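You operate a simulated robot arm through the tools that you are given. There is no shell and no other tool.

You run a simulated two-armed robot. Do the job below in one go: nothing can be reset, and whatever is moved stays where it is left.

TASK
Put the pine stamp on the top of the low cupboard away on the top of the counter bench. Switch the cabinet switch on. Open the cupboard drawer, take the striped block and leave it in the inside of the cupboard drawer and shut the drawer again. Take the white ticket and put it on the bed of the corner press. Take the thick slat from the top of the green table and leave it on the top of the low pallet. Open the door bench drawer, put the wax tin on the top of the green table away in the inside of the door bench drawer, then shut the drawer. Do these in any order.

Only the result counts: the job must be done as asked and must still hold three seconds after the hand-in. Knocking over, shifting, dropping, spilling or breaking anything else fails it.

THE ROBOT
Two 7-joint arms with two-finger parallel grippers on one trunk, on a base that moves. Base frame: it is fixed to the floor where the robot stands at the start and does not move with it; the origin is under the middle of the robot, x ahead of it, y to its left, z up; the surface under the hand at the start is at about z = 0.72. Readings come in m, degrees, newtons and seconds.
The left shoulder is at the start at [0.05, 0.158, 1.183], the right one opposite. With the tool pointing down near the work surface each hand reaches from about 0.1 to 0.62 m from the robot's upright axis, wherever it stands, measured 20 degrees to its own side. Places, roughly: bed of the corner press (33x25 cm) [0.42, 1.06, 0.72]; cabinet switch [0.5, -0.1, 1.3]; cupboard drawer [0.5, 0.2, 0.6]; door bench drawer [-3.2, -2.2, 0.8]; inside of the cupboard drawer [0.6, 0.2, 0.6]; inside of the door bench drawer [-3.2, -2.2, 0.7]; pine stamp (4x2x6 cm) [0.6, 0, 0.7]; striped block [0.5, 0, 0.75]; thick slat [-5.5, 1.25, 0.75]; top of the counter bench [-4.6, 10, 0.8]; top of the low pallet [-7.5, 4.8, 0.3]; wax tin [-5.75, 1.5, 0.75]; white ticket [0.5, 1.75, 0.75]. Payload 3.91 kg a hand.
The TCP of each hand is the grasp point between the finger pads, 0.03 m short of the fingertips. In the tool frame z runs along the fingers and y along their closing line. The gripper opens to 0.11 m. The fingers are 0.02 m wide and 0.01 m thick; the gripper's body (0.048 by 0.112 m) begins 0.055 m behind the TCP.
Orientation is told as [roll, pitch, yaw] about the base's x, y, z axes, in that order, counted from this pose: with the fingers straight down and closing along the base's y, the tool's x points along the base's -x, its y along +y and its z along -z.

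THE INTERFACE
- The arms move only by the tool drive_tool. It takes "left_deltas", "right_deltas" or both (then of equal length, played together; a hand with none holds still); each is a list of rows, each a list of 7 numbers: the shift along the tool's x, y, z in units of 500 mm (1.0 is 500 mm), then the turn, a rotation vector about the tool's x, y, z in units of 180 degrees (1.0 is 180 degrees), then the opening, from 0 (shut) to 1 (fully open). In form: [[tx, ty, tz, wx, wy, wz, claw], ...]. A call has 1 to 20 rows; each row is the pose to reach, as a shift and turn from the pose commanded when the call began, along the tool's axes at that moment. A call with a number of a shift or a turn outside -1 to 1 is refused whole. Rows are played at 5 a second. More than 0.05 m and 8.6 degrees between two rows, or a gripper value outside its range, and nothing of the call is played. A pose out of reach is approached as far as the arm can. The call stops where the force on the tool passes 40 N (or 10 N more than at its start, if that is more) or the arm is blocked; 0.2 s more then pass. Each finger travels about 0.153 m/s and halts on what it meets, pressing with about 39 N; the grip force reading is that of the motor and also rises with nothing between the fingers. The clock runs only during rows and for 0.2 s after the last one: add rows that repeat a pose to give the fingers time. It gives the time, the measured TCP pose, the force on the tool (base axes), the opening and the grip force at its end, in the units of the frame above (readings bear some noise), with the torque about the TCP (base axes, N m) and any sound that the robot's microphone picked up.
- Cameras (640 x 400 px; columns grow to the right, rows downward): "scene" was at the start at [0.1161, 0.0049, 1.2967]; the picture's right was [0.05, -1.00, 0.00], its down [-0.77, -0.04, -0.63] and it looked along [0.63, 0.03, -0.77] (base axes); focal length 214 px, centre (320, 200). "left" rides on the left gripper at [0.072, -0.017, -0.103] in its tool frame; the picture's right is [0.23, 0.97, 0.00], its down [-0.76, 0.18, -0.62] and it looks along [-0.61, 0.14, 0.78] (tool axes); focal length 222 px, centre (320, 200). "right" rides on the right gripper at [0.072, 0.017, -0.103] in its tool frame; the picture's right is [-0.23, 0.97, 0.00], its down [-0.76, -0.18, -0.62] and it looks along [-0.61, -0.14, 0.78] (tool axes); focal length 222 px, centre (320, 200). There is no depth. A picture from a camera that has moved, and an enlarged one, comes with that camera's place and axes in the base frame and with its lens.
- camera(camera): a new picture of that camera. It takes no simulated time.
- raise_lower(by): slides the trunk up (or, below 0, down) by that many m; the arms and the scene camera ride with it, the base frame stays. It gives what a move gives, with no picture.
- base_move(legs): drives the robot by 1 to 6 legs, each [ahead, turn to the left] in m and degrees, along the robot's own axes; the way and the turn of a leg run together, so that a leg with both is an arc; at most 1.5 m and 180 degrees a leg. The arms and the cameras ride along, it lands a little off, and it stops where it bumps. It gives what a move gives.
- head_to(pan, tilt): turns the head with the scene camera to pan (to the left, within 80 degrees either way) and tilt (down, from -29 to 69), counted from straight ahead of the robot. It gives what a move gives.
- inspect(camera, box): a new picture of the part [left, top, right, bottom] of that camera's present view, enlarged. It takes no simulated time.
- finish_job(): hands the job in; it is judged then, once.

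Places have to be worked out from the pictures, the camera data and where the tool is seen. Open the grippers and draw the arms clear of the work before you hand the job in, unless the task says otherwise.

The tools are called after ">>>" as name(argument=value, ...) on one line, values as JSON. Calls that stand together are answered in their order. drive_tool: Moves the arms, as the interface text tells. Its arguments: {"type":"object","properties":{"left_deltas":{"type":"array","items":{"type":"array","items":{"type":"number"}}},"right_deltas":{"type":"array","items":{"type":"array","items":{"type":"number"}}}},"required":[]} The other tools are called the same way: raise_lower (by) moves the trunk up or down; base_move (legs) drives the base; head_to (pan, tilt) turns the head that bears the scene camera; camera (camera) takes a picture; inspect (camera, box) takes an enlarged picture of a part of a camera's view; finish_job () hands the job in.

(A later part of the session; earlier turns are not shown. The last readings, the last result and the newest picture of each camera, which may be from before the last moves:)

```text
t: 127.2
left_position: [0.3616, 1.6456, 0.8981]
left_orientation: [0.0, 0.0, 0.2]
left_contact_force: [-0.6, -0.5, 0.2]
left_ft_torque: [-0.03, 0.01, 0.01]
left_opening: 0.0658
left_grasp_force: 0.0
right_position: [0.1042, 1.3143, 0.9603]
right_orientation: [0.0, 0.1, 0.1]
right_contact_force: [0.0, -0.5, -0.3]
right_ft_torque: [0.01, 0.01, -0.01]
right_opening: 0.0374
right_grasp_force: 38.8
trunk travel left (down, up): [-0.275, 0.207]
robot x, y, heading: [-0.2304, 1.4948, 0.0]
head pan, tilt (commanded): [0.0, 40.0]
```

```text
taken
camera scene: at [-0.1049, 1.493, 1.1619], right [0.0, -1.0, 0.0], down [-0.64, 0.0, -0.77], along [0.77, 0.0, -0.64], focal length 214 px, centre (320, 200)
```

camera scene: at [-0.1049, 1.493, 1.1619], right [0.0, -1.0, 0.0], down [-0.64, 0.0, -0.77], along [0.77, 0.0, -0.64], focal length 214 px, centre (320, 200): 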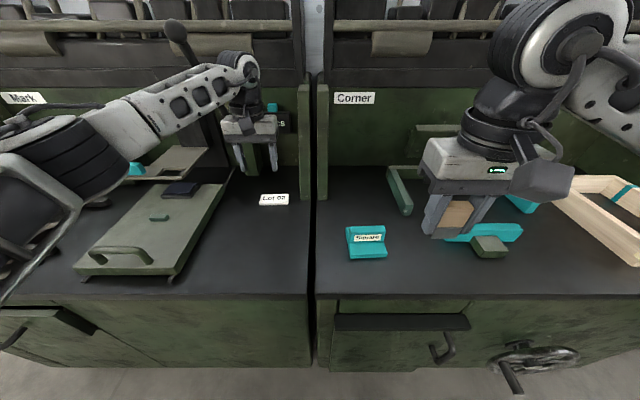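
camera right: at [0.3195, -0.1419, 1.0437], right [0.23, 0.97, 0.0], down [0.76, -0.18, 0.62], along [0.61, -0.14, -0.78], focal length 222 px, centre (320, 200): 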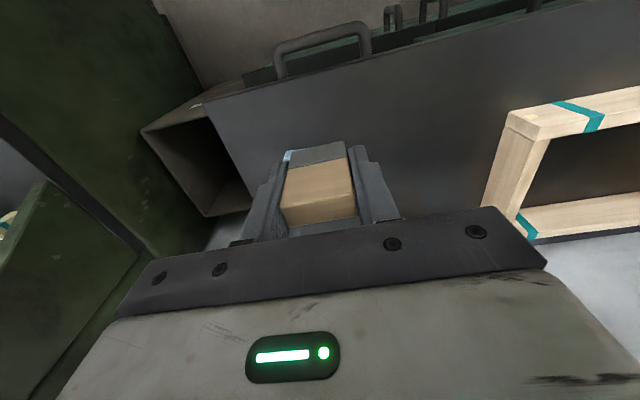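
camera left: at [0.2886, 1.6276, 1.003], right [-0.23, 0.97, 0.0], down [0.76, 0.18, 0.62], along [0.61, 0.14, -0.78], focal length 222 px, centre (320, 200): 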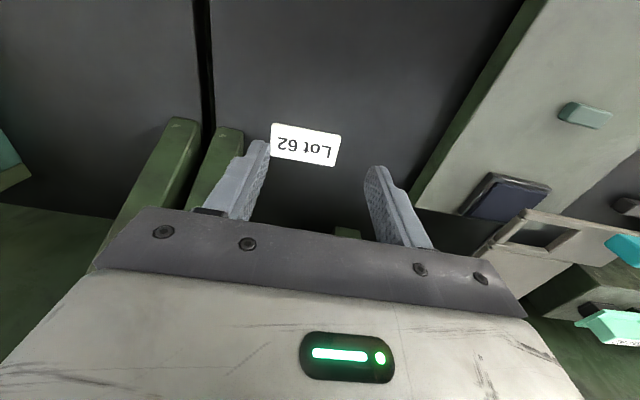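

>>> inspect(camera="left", box=[255, 110, 355, 180])

>>> inspect(camera="scene", box=[245, 180, 305, 220])

```text
5.71 times, centred on (305, 145) of left
camera zoom: at [0.2886, 1.6276, 1.003], right [-0.23, 0.97, 0.0], down [0.76, 0.18, 0.62], along [0.61, 0.14, -0.78], focal length 1269 px, centre (406, 514)
```

zoom: 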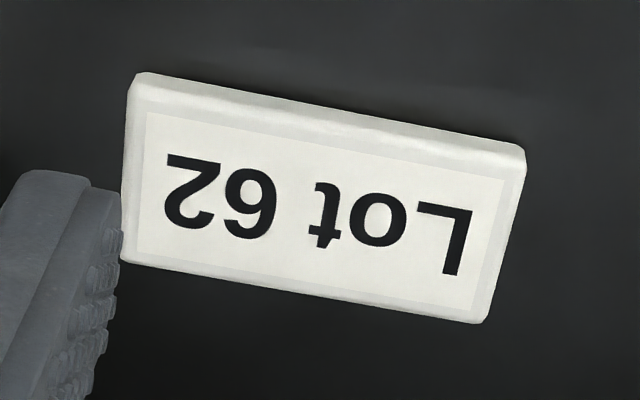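

```text
10.00 times, centred on (275, 200) of scene
camera zoom: at [-0.1049, 1.493, 1.1619], right [0.0, -1.0, 0.0], down [-0.64, 0.0, -0.77], along [0.77, 0.0, -0.64], focal length 2145 px, centre (770, 200)
```

zoom: 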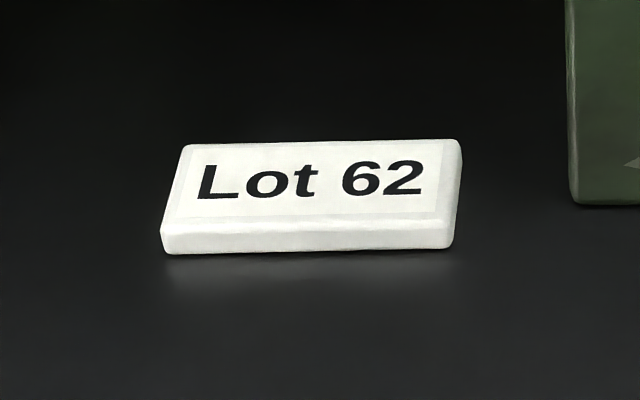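

The ticket is a slab about 8.8 × 4.2 × 1 cm centred at (0.420, 1.637), yaw ≈ +3°. I open fully and move above it.

>>> drive_tool(left_deltas=[[-0.04, -0.006, 0.05, 0, 0, -0.005, 1], [-0.08, -0.012, 0.1, 0, 0, -0.01, 1], [-0.1174, -0.018, 0.15, 0, 0, -0.0156, 1], [-0.1174, -0.018, 0.17, 0, 0, -0.0156, 1], [-0.1174, -0.018, 0.17, 0, 0, -0.0156, 1]])

>>> camera(camera="left")

>>> camera(camera="scene")

```text
t: 128.4
left_position: [0.4017, 1.6392, 0.8183]
left_orientation: [-0.1, 0.1, 3.1]
left_contact_force: [-0.2, -0.1, 0.1]
left_ft_torque: [0.03, 0.02, -0.02]
left_opening: 0.1098
left_grasp_force: 0.1
left hand out of reach, approached as far as the arm can: row 3, 4, 5
right_position: [0.1027, 1.3155, 0.959]
right_orientation: [0.0, 0.2, 0.2]
right_contact_force: [0.4, -0.3, -0.4]
right_ft_torque: [0.04, -0.02, 0.01]
right_opening: 0.0372
right_grasp_force: 39.2
trunk travel left (down, up): [-0.275, 0.207]
robot x, y, heading: [-0.2316, 1.4915, -0.2]
head pan, tilt (commanded): [0.0, 40.0]
```

```text
taken
camera left: at [0.3299, 1.6183, 0.9213], right [-0.28, 0.96, 0.0], down [0.75, 0.22, 0.62], along [0.6, 0.17, -0.78], focal length 222 px, centre (320, 200)
```

left: 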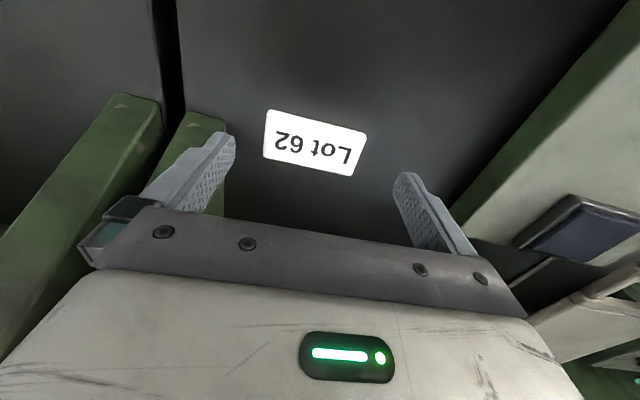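

```text
taken
camera scene: at [-0.1049, 1.4931, 1.1619], right [0.0, -1.0, 0.0], down [-0.64, 0.0, -0.77], along [0.77, 0.0, -0.64], focal length 214 px, centre (320, 200)
```

scene: 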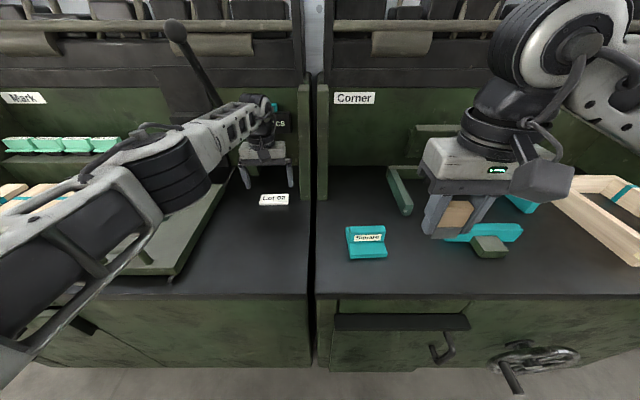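

The left arm ends 2 cm short in x. I look straight down at the base front to see how much room there is to the bench.

>>> head_to(pan=0, tilt=65)

>>> camera(camera="scene")

```text
t: 129.3
left_position: [0.401, 1.6394, 0.8179]
left_orientation: [-0.1, 0.1, 3.2]
left_contact_force: [-0.2, 0.1, -0.5]
left_ft_torque: [-0.01, -0.02, 0.03]
left_opening: 0.11
left_grasp_force: 0.0
right_position: [0.1024, 1.3157, 0.9596]
right_orientation: [0.0, 0.1, 0.1]
right_contact_force: [-0.6, 0.8, -0.8]
right_ft_torque: [-0.01, -0.03, 0.0]
right_opening: 0.0375
right_grasp_force: 38.9
trunk travel left (down, up): [-0.275, 0.207]
robot x, y, heading: [-0.2281, 1.4896, -0.1]
head pan, tilt (commanded): [0.0, 65.0]
```

```text
taken
camera scene: at [-0.1292, 1.493, 1.1296], right [0.0, -1.0, 0.0], down [-0.91, 0.0, -0.42], along [0.42, 0.0, -0.91], focal length 214 px, centre (320, 200)
```

scene: 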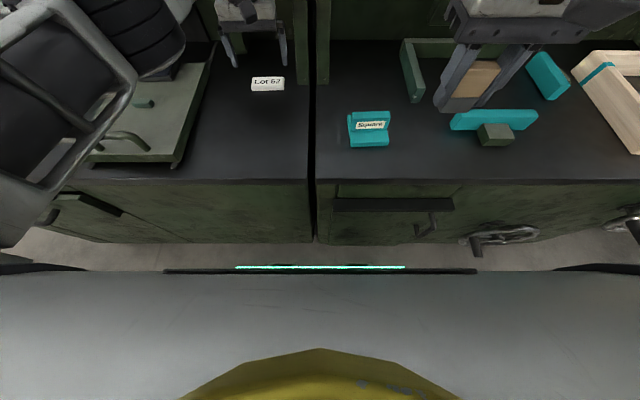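

The base front still has about 10 cm of room to the bench. I creep 4 cm forward and finish moving over the ticket.

>>> base_move(legs=[[0.04, 0]])

>>> raise_lower(by=-0.04)

>>> camera(camera="left")

```text
t: 130.2
left_position: [0.4401, 1.6404, 0.8183]
left_orientation: [-0.3, 0.0, 3.2]
left_contact_force: [-0.1, 0.0, -0.5]
left_ft_torque: [-0.02, -0.05, 0.01]
left_opening: 0.1097
left_grasp_force: 0.0
right_position: [0.1414, 1.3145, 0.9594]
right_orientation: [0.0, 0.1, 0.1]
right_contact_force: [0.3, 0.4, 0.4]
right_ft_torque: [-0.05, 0.0, 0.02]
right_opening: 0.0373
right_grasp_force: 38.8
trunk travel left (down, up): [-0.275, 0.207]
robot x, y, heading: [-0.1913, 1.4937, 0.5]
head pan, tilt (commanded): [0.0, 65.0]
```

```text
t: 131.0
left_position: [0.4396, 1.6397, 0.7777]
left_orientation: [-0.1, -0.1, 3.2]
left_contact_force: [0.1, -0.1, 0.4]
left_ft_torque: [0.03, 0.02, 0.03]
left_opening: 0.1098
left_grasp_force: 0.1
right_position: [0.1419, 1.3142, 0.9207]
right_orientation: [0.0, 0.1, 0.1]
right_contact_force: [-0.5, 0.0, -0.6]
right_ft_torque: [0.0, 0.01, 0.0]
right_opening: 0.0374
right_grasp_force: 38.8
trunk travel left (down, up): [-0.235, 0.247]
robot x, y, heading: [-0.1912, 1.4931, -0.1]
head pan, tilt (commanded): [0.0, 65.0]
```

```text
taken
camera left: at [0.3682, 1.6188, 0.8817], right [-0.28, 0.96, 0.0], down [0.75, 0.22, 0.62], along [0.6, 0.17, -0.78], focal length 222 px, centre (320, 200)
```

left: 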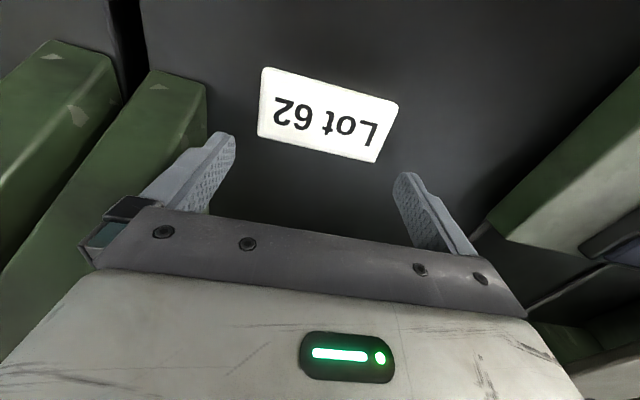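

The ticket centre re-measures to (0.418, 1.636). I shift 2 cm back over it, go down to TCP z≈0.754 and close.

>>> drive_tool(left_deltas=[[0.021, -0.002, 0, 0, 0, 0, 1], [0.0426, -0.0044, 0, 0, 0, 0, 1], [0.0426, -0.0044, 0.02, 0, 0, 0, 1], [0.0426, -0.0044, 0.036, 0, 0, 0, 1], [0.0426, -0.0044, 0.046, 0, 0, 0, 1], [0.0426, -0.0044, 0.046, 0, 0, 0, 1]])

>>> camera(camera="left")

```text
t: 132.4
left_position: [0.4182, 1.6361, 0.7548]
left_orientation: [-0.1, 0.0, 3.1]
left_contact_force: [0.8, -0.5, -0.1]
left_ft_torque: [-0.04, -0.01, -0.01]
left_opening: 0.1101
left_grasp_force: 0.1
right_position: [0.143, 1.3146, 0.9191]
right_orientation: [0.0, 0.1, 0.1]
right_contact_force: [-0.8, 0.4, -1.0]
right_ft_torque: [-0.01, -0.06, 0.01]
right_opening: 0.0373
right_grasp_force: 39.0
trunk travel left (down, up): [-0.235, 0.247]
robot x, y, heading: [-0.1899, 1.4907, 0.1]
head pan, tilt (commanded): [0.0, 65.0]
```

```text
taken
camera left: at [0.347, 1.6155, 0.8586], right [-0.28, 0.96, 0.0], down [0.75, 0.22, 0.62], along [0.6, 0.17, -0.78], focal length 222 px, centre (320, 200)
```

left: 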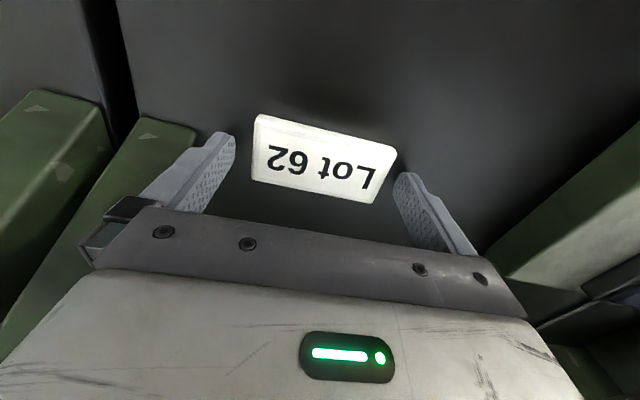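

The fingers straddle the ticket's ends. I lower 2.5 mm more and close.

>>> drive_tool(left_deltas=[[0, 0, 0.005, 0, 0, 0, 1], [0, 0, 0.005, 0, 0, 0, 0.9], [0, 0, 0.005, 0, 0, 0, 0.7], [0, 0, 0.005, 0, 0, 0, 0.6], [0, 0, 0.005, 0, 0, 0, 0.6]])

>>> camera(camera="left")

```text
t: 133.6
left_position: [0.4193, 1.6357, 0.7519]
left_orientation: [-0.2, 0.0, 3.1]
left_contact_force: [0.5, 0.0, -0.5]
left_ft_torque: [0.02, -0.01, -0.02]
left_opening: 0.0888
left_grasp_force: 39.1
right_position: [0.1428, 1.3157, 0.9182]
right_orientation: [0.0, 0.1, 0.1]
right_contact_force: [-0.4, 1.0, 0.6]
right_ft_torque: [-0.01, 0.0, 0.0]
right_opening: 0.0374
right_grasp_force: 39.3
trunk travel left (down, up): [-0.235, 0.247]
robot x, y, heading: [-0.1904, 1.4942, 0.3]
head pan, tilt (commanded): [0.0, 65.0]
```

```text
taken
camera left: at [0.3469, 1.6154, 0.8563], right [-0.28, 0.96, 0.0], down [0.75, 0.22, 0.62], along [0.6, 0.17, -0.78], focal length 222 px, centre (320, 200)
```

left: 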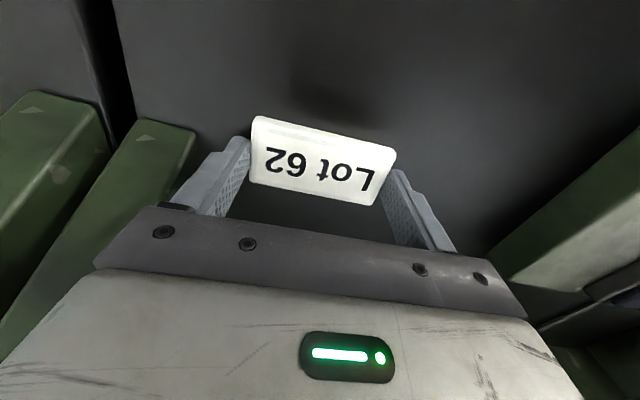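

Gripped at 88.8 mm. I lift slowly and draw it back toward the robot.

>>> drive_tool(left_deltas=[[0, 0, -0.01, 0, 0, 0, 0.6], [0, 0, -0.04, 0, 0, 0, 0.6], [0, 0, -0.09, 0, 0, 0, 0.6], [0, 0, -0.15, 0, 0, 0, 0.6], [0.05, 0, -0.22, 0, 0, 0, 0.6], [0.12, 0, -0.28, 0, 0, 0, 0.6], [0.2, 0, -0.32, 0, 0, 0, 0.6], [0.29, 0, -0.34, 0, 0, 0, 0.6], [0.38, 0, -0.34, 0, 0, 0, 0.6]])

>>> camera(camera="left")

>>> head_to(pan=-20, tilt=45)

>>> camera(camera="scene")

```text
t: 135.6
left_position: [0.2296, 1.625, 0.9212]
left_orientation: [-0.1, 0.0, 3.1]
left_contact_force: [0.0, -0.7, -0.3]
left_ft_torque: [0.03, 0.01, -0.01]
left_opening: 0.0887
left_grasp_force: 39.3
right_position: [0.1425, 1.3159, 0.919]
right_orientation: [0.1, 0.1, 0.2]
right_contact_force: [-0.1, -0.3, -0.4]
right_ft_torque: [-0.02, 0.0, -0.01]
right_opening: 0.0372
right_grasp_force: 39.5
trunk travel left (down, up): [-0.235, 0.247]
robot x, y, heading: [-0.194, 1.49, 0.3]
head pan, tilt (commanded): [0.0, 65.0]
```

```text
taken
camera left: at [0.1573, 1.6049, 1.0259], right [-0.28, 0.96, 0.0], down [0.75, 0.22, 0.62], along [0.6, 0.17, -0.78], focal length 222 px, centre (320, 200)
```

left: 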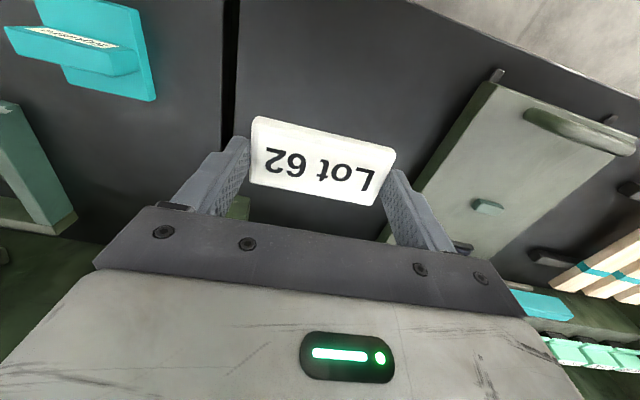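

```text
t: 136.4
left_position: [0.2302, 1.6245, 0.9222]
left_orientation: [-0.1, 0.0, 3.2]
left_contact_force: [-0.2, -0.2, -0.4]
left_ft_torque: [-0.01, 0.01, 0.01]
left_opening: 0.0887
left_grasp_force: 39.6
right_position: [0.1418, 1.3153, 0.919]
right_orientation: [0.1, 0.0, 0.1]
right_contact_force: [0.0, 0.1, -0.4]
right_ft_torque: [0.01, 0.0, 0.02]
right_opening: 0.0376
right_grasp_force: 38.6
trunk travel left (down, up): [-0.235, 0.247]
robot x, y, heading: [-0.1931, 1.4913, 0.1]
head pan, tilt (commanded): [-20.0, 45.0]
```

```text
taken
camera scene: at [-0.0746, 1.4669, 1.1146], right [-0.34, -0.94, 0.0], down [-0.67, 0.24, -0.71], along [0.66, -0.24, -0.71], focal length 214 px, centre (320, 200)
```

scene: 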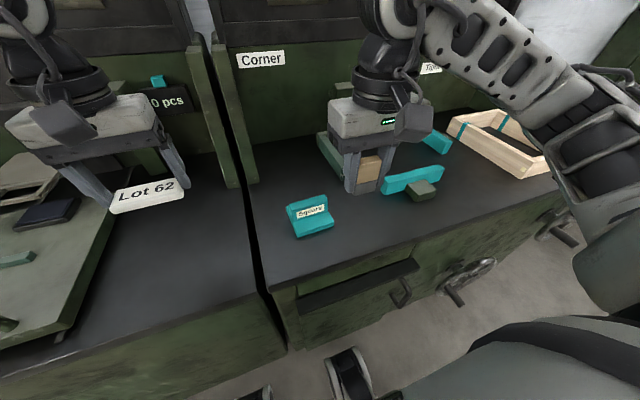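

The ticket is secure. The press bed spans about x 0.30–0.54, y 0.90–1.22. I back off, shift about 0.39 m to the right along the wall and face the press again.

>>> base_move(legs=[[-0.36, 0], [0, -90], [0.39, 0], [0, 90]])

>>> head_to(pan=0, tilt=45)

>>> camera(camera="scene")

```text
t: 148.4
left_position: [-0.129, 1.2405, 0.9222]
left_orientation: [-0.1, 0.0, 3.7]
left_contact_force: [-0.3, -0.1, -0.9]
left_ft_torque: [-0.01, 0.01, -0.04]
left_opening: 0.0887
left_grasp_force: 38.8
right_position: [-0.2122, 0.9275, 0.9193]
right_orientation: [0.0, 0.1, 0.6]
right_contact_force: [-0.7, 0.2, -0.4]
right_ft_torque: [0.01, 0.02, -0.03]
right_opening: 0.0372
right_grasp_force: 38.9
trunk travel left (down, up): [-0.235, 0.247]
robot x, y, heading: [-0.5507, 1.1026, 0.4]
head pan, tilt (commanded): [-20.0, 45.0]
```

```text
t: 149.2
left_position: [-0.1293, 1.2393, 0.9215]
left_orientation: [-0.1, 0.1, 3.8]
left_contact_force: [0.1, -0.2, -0.8]
left_ft_torque: [0.0, 0.01, -0.02]
left_opening: 0.0885
left_grasp_force: 39.1
right_position: [-0.212, 0.9277, 0.9183]
right_orientation: [0.0, 0.1, 0.6]
right_contact_force: [0.1, 0.2, -0.9]
right_ft_torque: [0.01, -0.01, 0.0]
right_opening: 0.0374
right_grasp_force: 38.8
trunk travel left (down, up): [-0.235, 0.247]
robot x, y, heading: [-0.551, 1.1055, 0.9]
head pan, tilt (commanded): [0.0, 45.0]
```

```text
taken
camera scene: at [-0.4265, 1.1054, 1.1146], right [0.01, -1.0, 0.0], down [-0.71, -0.01, -0.71], along [0.71, 0.01, -0.71], focal length 214 px, centre (320, 200)
```

scene: 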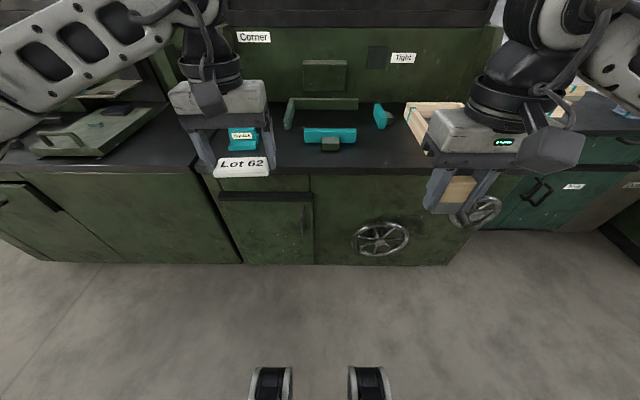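

To keep clear of the protruding handwheels I'll stand at about (-0.2, 1.3) turned slightly right, and reach the bed from there. I drive diagonally and then turn.

>>> base_move(legs=[[0, 28.8], [0.4, 0], [0, -51.7]])

>>> camera(camera="scene")

>>> camera(camera="left")

```text
t: 154.2
left_position: [0.1695, 1.5463, 0.9225]
left_orientation: [-0.1, 0.0, 18.8]
left_contact_force: [0.1, 0.2, 0.3]
left_ft_torque: [0.01, 0.01, -0.01]
left_opening: 0.0885
left_grasp_force: 39.0
right_position: [0.17, 1.2236, 0.9191]
right_orientation: [0.0, 0.2, 15.7]
right_contact_force: [0.7, 0.4, -0.4]
right_ft_torque: [0.01, 0.01, 0.01]
right_opening: 0.0375
right_grasp_force: 39.0
trunk travel left (down, up): [-0.235, 0.247]
robot x, y, heading: [-0.1974, 1.3064, 15.9]
head pan, tilt (commanded): [0.0, 45.0]
stopped in leg 3: the robot was blocked; the commanded pose is now the measured one
```

```text
taken
camera scene: at [-0.0818, 1.3403, 1.1146], right [0.28, -0.96, 0.0], down [-0.68, -0.19, -0.71], along [0.68, 0.19, -0.71], focal length 214 px, centre (320, 200)
```

scene: 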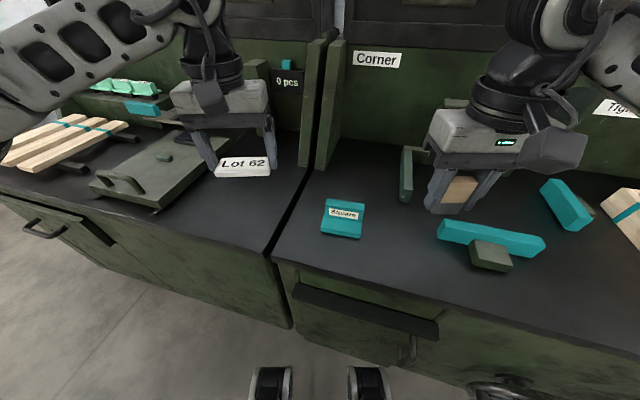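

```text
taken
camera left: at [0.1072, 1.5069, 1.026], right [-0.53, 0.85, 0.0], down [0.66, 0.41, 0.62], along [0.53, 0.33, -0.78], focal length 222 px, centre (320, 200)
```

left: 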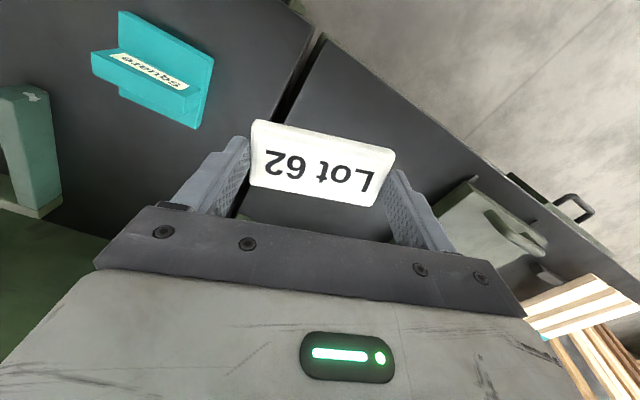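

The base was blocked while turning (at heading 15.9°). I look down to the right to see what it met before moving on.

>>> head_to(pan=-35, tilt=60)

>>> camera(camera="scene")

>>> head_to(pan=35, tilt=60)

>>> camera(camera="scene")

```text
t: 155.2
left_position: [0.1704, 1.5469, 0.9237]
left_orientation: [-0.1, 0.0, 18.6]
left_contact_force: [0.7, -0.2, -0.4]
left_ft_torque: [0.03, 0.0, 0.01]
left_opening: 0.0887
left_grasp_force: 38.5
right_position: [0.171, 1.2236, 0.9196]
right_orientation: [0.0, 0.1, 15.7]
right_contact_force: [0.0, 0.0, -1.2]
right_ft_torque: [0.0, -0.02, 0.03]
right_opening: 0.0375
right_grasp_force: 39.4
trunk travel left (down, up): [-0.235, 0.247]
robot x, y, heading: [-0.1956, 1.3039, 16.0]
head pan, tilt (commanded): [-35.0, 60.0]
```

```text
taken
camera scene: at [-0.0969, 1.2963, 1.0952], right [-0.33, -0.95, 0.0], down [-0.82, 0.28, -0.5], along [0.47, -0.16, -0.87], focal length 214 px, centre (320, 200)
```

scene: 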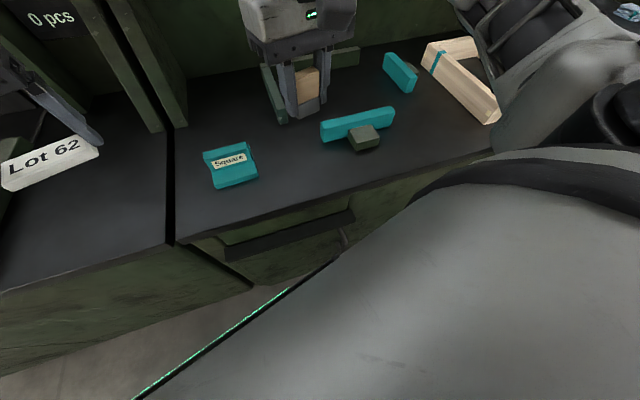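

```text
t: 156.6
left_position: [0.1703, 1.5466, 0.9215]
left_orientation: [-0.1, 0.0, 18.7]
left_contact_force: [-0.5, 0.1, -0.4]
left_ft_torque: [0.0, 0.0, 0.04]
left_opening: 0.0883
left_grasp_force: 38.9
right_position: [0.1714, 1.2235, 0.9184]
right_orientation: [-0.1, 0.1, 15.7]
right_contact_force: [0.6, 0.1, -0.2]
right_ft_torque: [0.0, 0.03, 0.01]
right_opening: 0.0374
right_grasp_force: 38.8
trunk travel left (down, up): [-0.235, 0.247]
robot x, y, heading: [-0.1998, 1.3096, 16.1]
head pan, tilt (commanded): [35.0, 60.0]
```

```text
taken
camera scene: at [-0.1179, 1.3698, 1.0952], right [0.78, -0.63, 0.0], down [-0.55, -0.67, -0.5], along [0.32, 0.39, -0.87], focal length 214 px, centre (320, 200)
```

scene: 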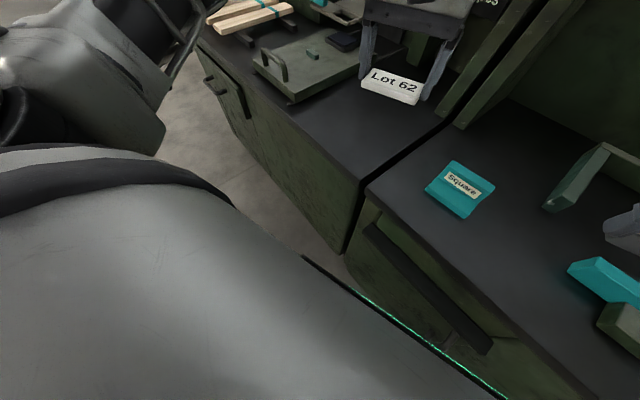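

Nothing definite is visible, but the base's right side is probably near the handwheel handle. I turn back left a little, back straight out, and re-approach square-on further left.

>>> base_move(legs=[[0, 8], [-0.35, 0]])

>>> head_to(pan=-25, tilt=45)

>>> camera(camera="scene")

```text
t: 159.5
left_position: [-0.1851, 1.4515, 0.9221]
left_orientation: [0.0, 0.1, 26.7]
left_contact_force: [-0.1, -0.1, 0.2]
left_ft_torque: [0.02, -0.02, -0.02]
left_opening: 0.0886
left_grasp_force: 39.3
right_position: [-0.1403, 1.1332, 0.9186]
right_orientation: [0.0, 0.1, 23.9]
right_contact_force: [-0.2, 0.6, -1.2]
right_ft_torque: [-0.02, -0.02, 0.0]
right_opening: 0.0375
right_grasp_force: 39.0
trunk travel left (down, up): [-0.235, 0.247]
robot x, y, heading: [-0.5206, 1.1631, 23.9]
head pan, tilt (commanded): [35.0, 60.0]
```

```text
t: 160.8
left_position: [-0.1854, 1.4531, 0.9225]
left_orientation: [-0.1, 0.0, 26.8]
left_contact_force: [-0.9, -0.3, -0.6]
left_ft_torque: [-0.02, -0.03, 0.0]
left_opening: 0.0888
left_grasp_force: 39.5
right_position: [-0.1403, 1.1342, 0.9194]
right_orientation: [0.0, 0.1, 23.8]
right_contact_force: [-0.3, 0.1, -0.4]
right_ft_torque: [-0.02, 0.01, -0.01]
right_opening: 0.0373
right_grasp_force: 38.9
trunk travel left (down, up): [-0.235, 0.247]
robot x, y, heading: [-0.5161, 1.1655, 24.2]
head pan, tilt (commanded): [-25.0, 45.0]
```

```text
taken
camera scene: at [-0.3998, 1.1795, 1.1146], right [-0.02, -1.0, 0.0], down [-0.71, 0.01, -0.71], along [0.71, -0.01, -0.71], focal length 214 px, centre (320, 200)
```

scene: 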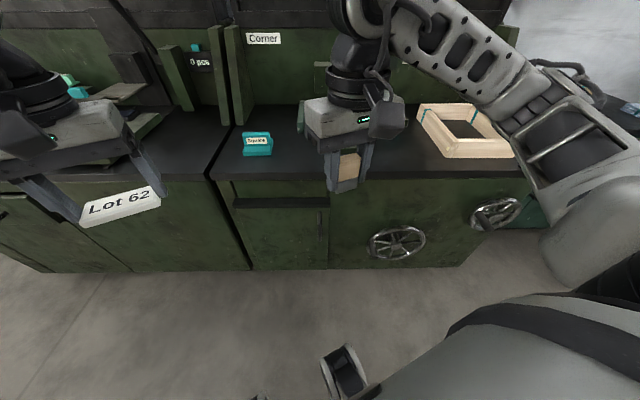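

I check that the wooden frame on the press bench has not moved, by zooming in on it.

>>> inspect(camera="scene", box=[400, 90, 540, 170])

>>> inspect(camera="scene", box=[350, 190, 560, 290])

```text
4.57 times, centred on (470, 130) of scene
camera zoom: at [-0.3998, 1.1795, 1.1146], right [-0.02, -1.0, 0.0], down [-0.71, 0.01, -0.71], along [0.71, -0.01, -0.71], focal length 980 px, centre (-366, 520)
```

zoom: 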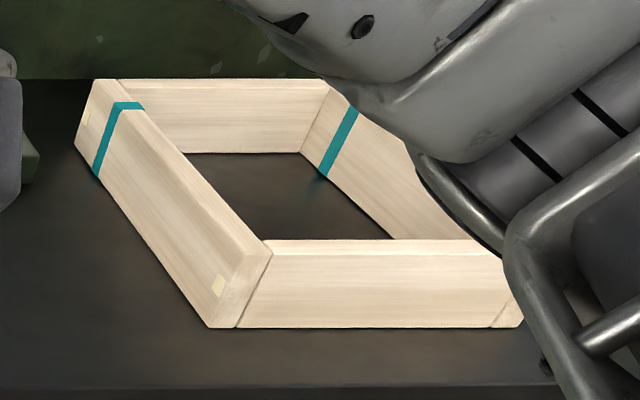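

```text
3.05 times, centred on (455, 240) of scene
camera zoom: at [-0.3998, 1.1795, 1.1146], right [-0.02, -1.0, 0.0], down [-0.71, 0.01, -0.71], along [0.71, -0.01, -0.71], focal length 654 px, centre (-91, 78)
```

zoom: 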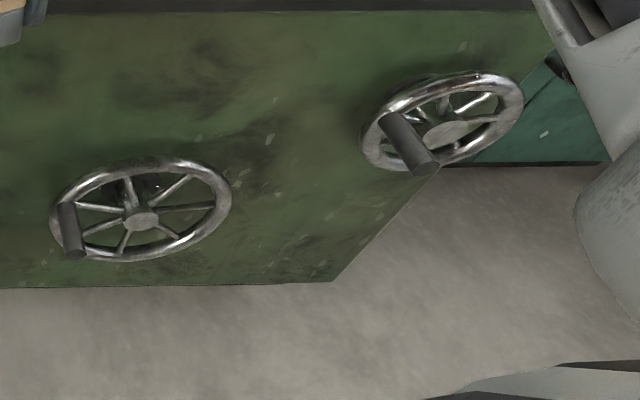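

The frame sits where it was and the handwheels look unturned; most likely a front wheel scraped the bench foot. I approach again, squaring up farther out: to about (-0.26, 1.25), heading 0, then 7 cm forward.

>>> base_move(legs=[[0, -6.5], [0.27, 0], [0, -17.7], [0.07, 0]])

>>> head_to(pan=-10, tilt=50)

>>> camera(camera="scene")

```text
t: 165.0
left_position: [0.2275, 1.3741, 0.9221]
left_orientation: [0.0, -0.1, 2.8]
left_contact_force: [0.0, 0.4, 0.5]
left_ft_torque: [-0.01, 0.01, -0.01]
left_opening: 0.0885
left_grasp_force: 38.9
right_position: [0.1403, 1.0645, 0.9178]
right_orientation: [0.1, 0.1, -0.3]
right_contact_force: [0.3, -0.1, -0.5]
right_ft_torque: [0.0, -0.01, 0.01]
right_opening: 0.0374
right_grasp_force: 39.3
trunk travel left (down, up): [-0.235, 0.247]
robot x, y, heading: [-0.1922, 1.243, -0.2]
head pan, tilt (commanded): [-25.0, 45.0]
stopped in leg 4: the robot was blocked; the commanded pose is now the measured one
```

```text
t: 165.8
left_position: [0.2276, 1.3748, 0.9213]
left_orientation: [-0.1, 0.0, 2.7]
left_contact_force: [-0.1, -0.8, -0.4]
left_ft_torque: [0.02, -0.03, -0.01]
left_opening: 0.0886
left_grasp_force: 39.0
right_position: [0.1387, 1.0648, 0.9198]
right_orientation: [0.0, 0.1, -0.4]
right_contact_force: [-0.1, -0.5, -0.3]
right_ft_torque: [-0.02, 0.04, -0.02]
right_opening: 0.0373
right_grasp_force: 39.2
trunk travel left (down, up): [-0.235, 0.247]
robot x, y, heading: [-0.1926, 1.245, 0.1]
head pan, tilt (commanded): [-10.0, 50.0]
```

```text
taken
camera scene: at [-0.0775, 1.2329, 1.1077], right [-0.17, -0.98, 0.0], down [-0.75, 0.13, -0.64], along [0.63, -0.11, -0.77], focal length 214 px, centre (320, 200)
```

scene: 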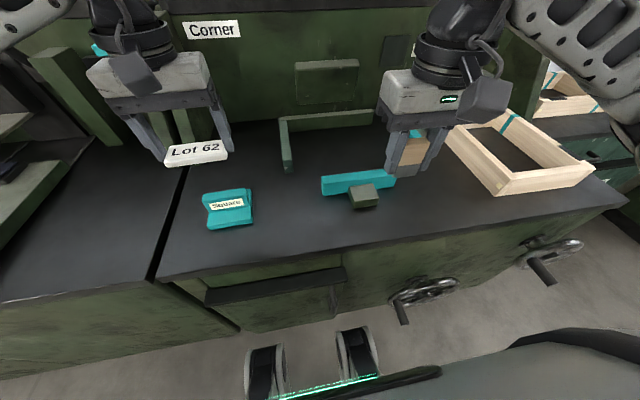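

The wheels just touch the bench foot at x≈-0.19, which is close enough. I move the right hand out of the way and swing the ticket over the bed to about (0.37, 1.12).

>>> drive_tool(right_deltas=[[0.02, -0.05, -0.04, 0, 0, 0, 0.2], [0.05, -0.1, -0.08, 0, 0, 0, 0.2], [0.08, -0.16, -0.12, 0, 0, 0, 0.2], [0.08, -0.22, -0.16, 0, 0, 0, 0.2]])

>>> drive_tool(left_deltas=[[-0.0326, -0.0653, 0.01, 0, 0, 0, 0.6], [-0.0651, -0.1306, 0.02, 0, 0, 0, 0.6], [-0.0977, -0.1959, 0.04, 0, 0, 0, 0.6], [-0.1302, -0.2612, 0.06, 0, 0, 0, 0.6], [-0.1628, -0.3265, 0.08, 0, 0, 0, 0.6], [-0.1953, -0.3918, 0.1, 0, 0, 0, 0.6], [-0.2279, -0.4571, 0.11, 0, 0, 0, 0.6], [-0.2604, -0.5224, 0.12, 0, 0, 0, 0.6]])

>>> camera(camera="scene")

>>> camera(camera="left")

```text
t: 166.8
left_position: [0.2265, 1.3734, 0.9214]
left_orientation: [-0.1, 0.0, 2.8]
left_contact_force: [-0.5, 0.9, 0.2]
left_ft_torque: [0.05, -0.02, -0.01]
left_opening: 0.0884
left_grasp_force: 38.5
right_position: [0.0986, 0.9544, 0.9982]
right_orientation: [0.1, 0.2, -0.2]
right_contact_force: [0.0, 0.5, 0.4]
right_ft_torque: [0.02, -0.02, 0.0]
right_opening: 0.0372
right_grasp_force: 39.0
trunk travel left (down, up): [-0.235, 0.247]
robot x, y, heading: [-0.19, 1.2477, 0.1]
head pan, tilt (commanded): [-10.0, 50.0]
```

```text
t: 168.6
left_position: [0.3465, 1.1547, 0.8672]
left_orientation: [-0.2, -0.2, 2.7]
left_contact_force: [-0.3, 0.2, -0.7]
left_ft_torque: [-0.01, 0.02, -0.01]
left_opening: 0.0883
left_grasp_force: 38.8
left hand out of reach, approached as far as the arm can: row 7, 8
right_position: [0.0994, 0.9542, 0.9982]
right_orientation: [0.0, 0.1, -0.3]
right_contact_force: [0.4, 0.7, -0.3]
right_ft_torque: [0.01, -0.02, -0.01]
right_opening: 0.0374
right_grasp_force: 38.7
trunk travel left (down, up): [-0.235, 0.247]
robot x, y, heading: [-0.1948, 1.2442, 0.0]
head pan, tilt (commanded): [-10.0, 50.0]
```

```text
taken
camera scene: at [-0.0775, 1.2326, 1.1077], right [-0.17, -0.98, 0.0], down [-0.75, 0.13, -0.64], along [0.63, -0.11, -0.77], focal length 214 px, centre (320, 200)
```

scene: 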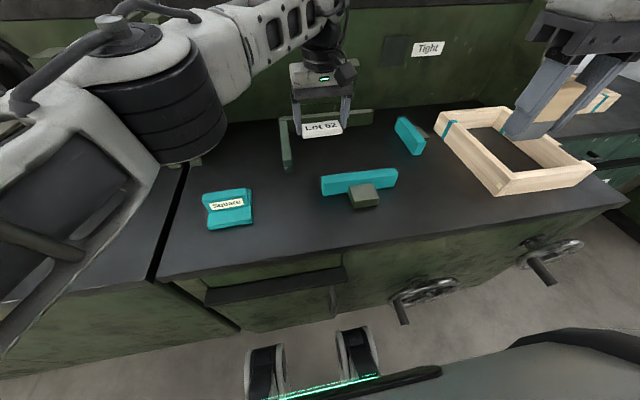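

```text
taken
camera left: at [0.2754, 1.1343, 0.9707], right [-0.27, 0.96, 0.0], down [0.75, 0.22, 0.62], along [0.6, 0.17, -0.78], focal length 222 px, centre (320, 200)
```

left: 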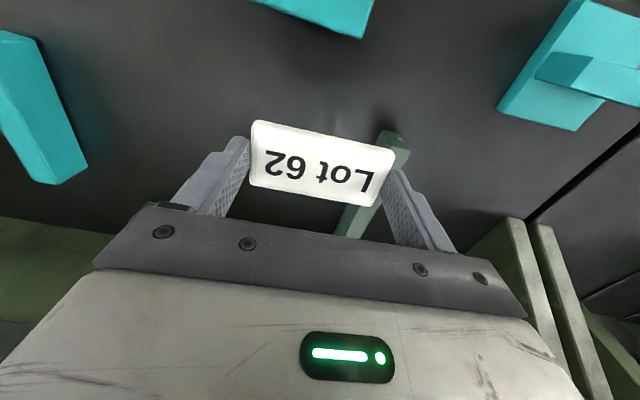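

The left arm is at its reach limit at (0.347, 1.155); I want the ticket nearer the middle of the bed. I back 3 cm and turn 10° right, which carries the hand further over the bed.

>>> base_move(legs=[[-0.03, 0], [0, -10]])

>>> camera(camera="scene")

>>> camera(camera="left")

```text
t: 170.1
left_position: [0.2943, 1.064, 0.8673]
left_orientation: [-0.1, -0.1, -7.0]
left_contact_force: [0.5, 0.3, 0.1]
left_ft_torque: [0.03, -0.03, 0.01]
left_opening: 0.0887
left_grasp_force: 39.2
right_position: [0.0152, 0.9086, 0.9975]
right_orientation: [0.0, 0.0, -10.3]
right_contact_force: [0.6, -0.9, -0.6]
right_ft_torque: [-0.02, -0.06, -0.02]
right_opening: 0.0377
right_grasp_force: 39.0
trunk travel left (down, up): [-0.235, 0.247]
robot x, y, heading: [-0.2251, 1.245, -10.1]
head pan, tilt (commanded): [-10.0, 50.0]
```

```text
taken
camera scene: at [-0.1115, 1.213, 1.1077], right [-0.34, -0.94, 0.0], down [-0.72, 0.26, -0.64], along [0.6, -0.22, -0.77], focal length 214 px, centre (320, 200)
```

scene: 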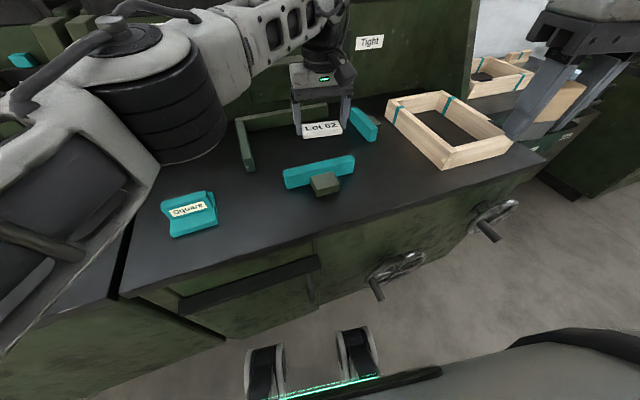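

```text
taken
camera left: at [0.2195, 1.0554, 0.9705], right [-0.1, 0.99, 0.0], down [0.78, 0.08, 0.62], along [0.62, 0.06, -0.78], focal length 222 px, centre (320, 200)
```

left: 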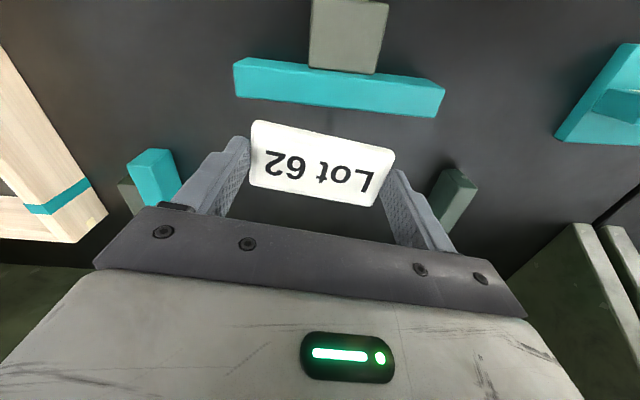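

Now the hand hangs over the bed just behind the front clamp. I extend toward (0.37, 1.09) and lower to z≈0.80.

>>> drive_tool(left_deltas=[[-0.036, 0.0175, 0.02, 0, 0, 0, 0.6], [-0.072, 0.035, 0.05, 0, 0, 0, 0.6], [-0.108, 0.0526, 0.09, 0, 0, 0, 0.6], [-0.1444, 0.0702, 0.134, 0, 0, 0, 0.6], [-0.1444, 0.0702, 0.134, 0, 0, 0, 0.6]])

>>> camera(camera="scene")

>>> camera(camera="left")

```text
t: 171.3
left_position: [0.3337, 1.1022, 0.809]
left_orientation: [-0.2, -0.2, -7.3]
left_contact_force: [-0.7, 0.0, 0.5]
left_ft_torque: [-0.01, -0.04, 0.0]
left_opening: 0.0884
left_grasp_force: 39.8
left hand out of reach, approached as far as the arm can: row 1, 2, 3, 4, 5
right_position: [0.015, 0.9076, 0.9988]
right_orientation: [0.1, 0.1, -10.2]
right_contact_force: [-0.9, -1.4, -1.2]
right_ft_torque: [0.03, -0.02, 0.01]
right_opening: 0.0372
right_grasp_force: 39.1
trunk travel left (down, up): [-0.235, 0.247]
robot x, y, heading: [-0.2232, 1.2478, -9.9]
head pan, tilt (commanded): [-10.0, 50.0]
```

```text
taken
camera scene: at [-0.112, 1.2122, 1.1078], right [-0.34, -0.94, 0.0], down [-0.72, 0.26, -0.64], along [0.61, -0.22, -0.77], focal length 214 px, centre (320, 200)
```

scene: 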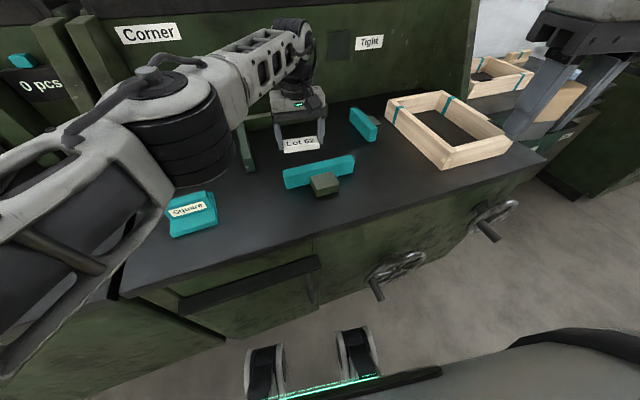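

```text
taken
camera left: at [0.2593, 1.0944, 0.913], right [-0.1, 0.99, 0.0], down [0.78, 0.08, 0.63], along [0.62, 0.06, -0.78], focal length 222 px, centre (320, 200)
```

left: 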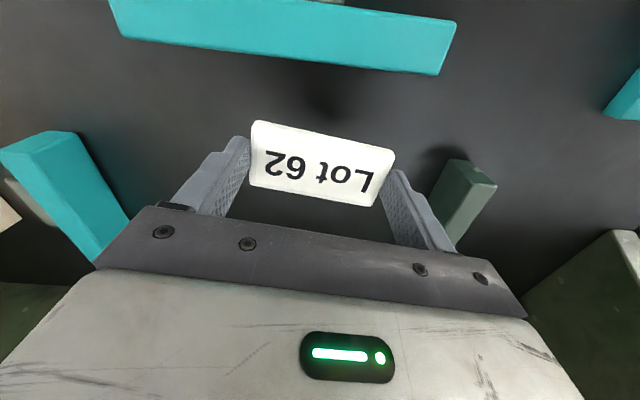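

Ticket centre is over (0.334, 1.102), well inside the bed behind the clamp. I lower it to the surface (TCP z≈0.753).

>>> drive_tool(left_deltas=[[0, 0, 0.03, 0, 0, 0, 0.6], [0, 0, 0.06, 0, 0, 0, 0.6], [0, 0, 0.085, 0, 0, 0, 0.6], [0, 0, 0.1, 0, 0, 0, 0.6], [0, 0, 0.11, 0, 0, 0, 0.6], [0, 0, 0.11, 0, 0, 0, 0.6]])

>>> camera(camera="left")

>>> camera(camera="scene")

```text
t: 172.7
left_position: [0.3323, 1.1039, 0.7548]
left_orientation: [-0.2, -0.1, -7.0]
left_contact_force: [0.5, 0.2, -1.1]
left_ft_torque: [0.02, -0.01, 0.03]
left_opening: 0.0883
left_grasp_force: 39.3
right_position: [0.015, 0.9087, 0.9993]
right_orientation: [0.1, 0.1, -10.2]
right_contact_force: [0.2, 0.4, -0.6]
right_ft_torque: [0.03, -0.07, 0.01]
right_opening: 0.0374
right_grasp_force: 38.9
trunk travel left (down, up): [-0.235, 0.247]
robot x, y, heading: [-0.2224, 1.2442, -10.1]
head pan, tilt (commanded): [-10.0, 50.0]
```

```text
taken
camera left: at [0.2586, 1.0968, 0.8581], right [-0.1, 0.99, 0.0], down [0.78, 0.08, 0.62], along [0.62, 0.06, -0.78], focal length 222 px, centre (320, 200)
```

left: 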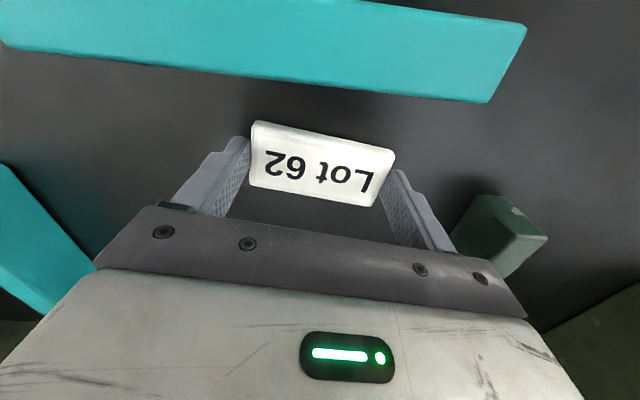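

```text
taken
camera scene: at [-0.1113, 1.2132, 1.1077], right [-0.34, -0.94, 0.0], down [-0.72, 0.26, -0.64], along [0.6, -0.22, -0.77], focal length 214 px, centre (320, 200)
```

scene: 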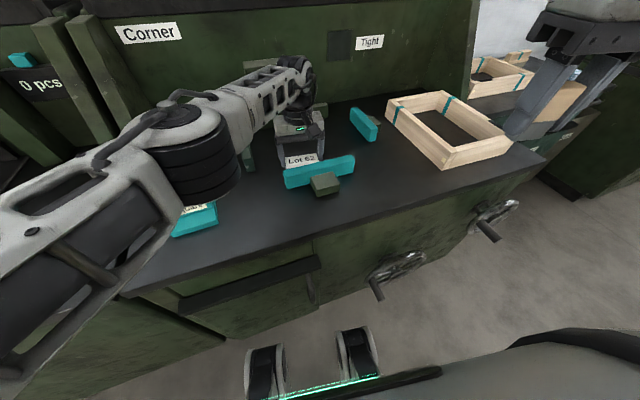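

About 3 mm remain. I lower gently, then open the fingers a little and lift off.

>>> drive_tool(left_deltas=[[0, 0, 0.003, 0, 0, 0, 0.6], [0, 0, 0.006, 0, 0, 0, 0.6], [0, 0, 0.006, 0, 0, 0, 0.85], [0, 0, 0.006, 0, 0, 0, 0.97], [0, 0, 0.006, 0, 0, 0, 0.97], [0, 0, -0.03, 0, 0, 0, 0.97], [0, 0, -0.09, 0, 0, 0, 0.97], [0, 0, -0.16, 0, 0, 0, 0.97]])

>>> camera(camera="left")

>>> camera(camera="scene")

```text
t: 174.5
left_position: [0.3325, 1.1037, 0.8358]
left_orientation: [-0.3, 0.0, -7.1]
left_contact_force: [0.1, 0.9, -0.6]
left_ft_torque: [0.02, -0.02, -0.03]
left_opening: 0.1069
left_grasp_force: 0.0
right_position: [0.0147, 0.9073, 0.9993]
right_orientation: [0.0, 0.1, -10.2]
right_contact_force: [0.7, -0.3, -0.1]
right_ft_torque: [-0.05, 0.0, -0.02]
right_opening: 0.0375
right_grasp_force: 39.3
trunk travel left (down, up): [-0.235, 0.247]
robot x, y, heading: [-0.2237, 1.2482, -9.7]
head pan, tilt (commanded): [-10.0, 50.0]
```

```text
taken
camera left: at [0.2591, 1.0958, 0.9385], right [-0.1, 0.99, 0.0], down [0.78, 0.08, 0.62], along [0.62, 0.06, -0.78], focal length 222 px, centre (320, 200)
```

left: 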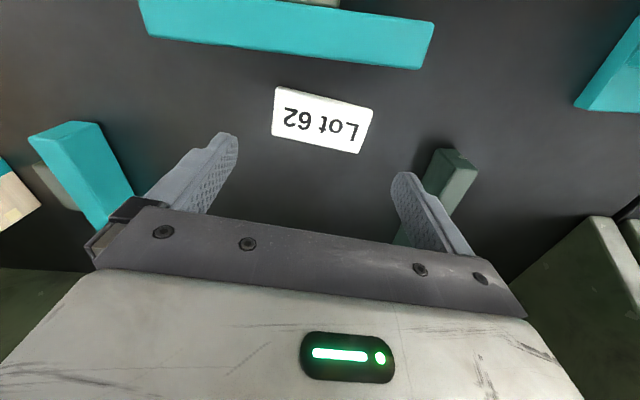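

```text
taken
camera scene: at [-0.1115, 1.2131, 1.1077], right [-0.34, -0.94, 0.0], down [-0.72, 0.26, -0.64], along [0.6, -0.22, -0.77], focal length 214 px, centre (320, 200)
```

scene: 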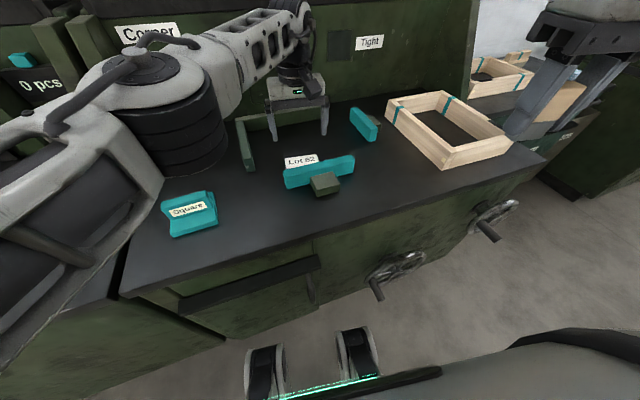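

The ticket lies flat on the press bed. I raise the left hand and bring it back to its own side.

>>> drive_tool(left_deltas=[[0, 0, -0.06, 0, 0, 0, 0.8], [0, 0, -0.12, 0, 0, 0, 0.8], [0.03, 0.06, -0.16, 0, 0, 0, 0.8], [0.06, 0.13, -0.2, 0, 0, 0, 0.8], [0.1, 0.2, -0.22, 0, 0, 0, 0.8], [0.14, 0.27, -0.24, 0, 0, 0, 0.8], [0.18, 0.34, -0.26, 0, 0, 0, 0.8], [0.2, 0.42, -0.28, 0, 0, 0, 0.8], [0.2, 0.5, -0.3, 0, 0, 0, 0.8]])

>>> camera(camera="scene")

```text
t: 176.5
left_position: [0.2666, 1.3641, 0.9823]
left_orientation: [-0.1, -0.1, -7.3]
left_contact_force: [0.0, -1.2, 1.1]
left_ft_torque: [-0.02, -0.02, -0.01]
left_opening: 0.0879
left_grasp_force: 0.0
left hand out of reach, approached as far as the arm can: row 2
right_position: [0.0156, 0.9096, 0.9978]
right_orientation: [0.0, 0.1, -10.1]
right_contact_force: [0.4, -0.8, -0.5]
right_ft_torque: [0.0, 0.01, 0.0]
right_opening: 0.0372
right_grasp_force: 38.5
trunk travel left (down, up): [-0.235, 0.247]
robot x, y, heading: [-0.2232, 1.2446, -9.9]
head pan, tilt (commanded): [-10.0, 50.0]
```

```text
taken
camera scene: at [-0.1115, 1.2134, 1.1078], right [-0.34, -0.94, 0.0], down [-0.72, 0.26, -0.64], along [0.6, -0.22, -0.77], focal length 214 px, centre (320, 200)
```

scene: 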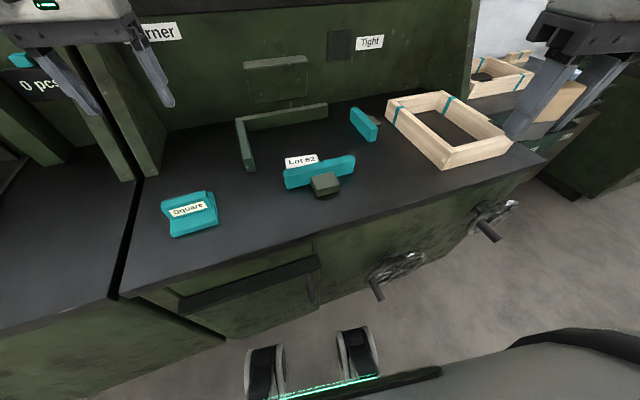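

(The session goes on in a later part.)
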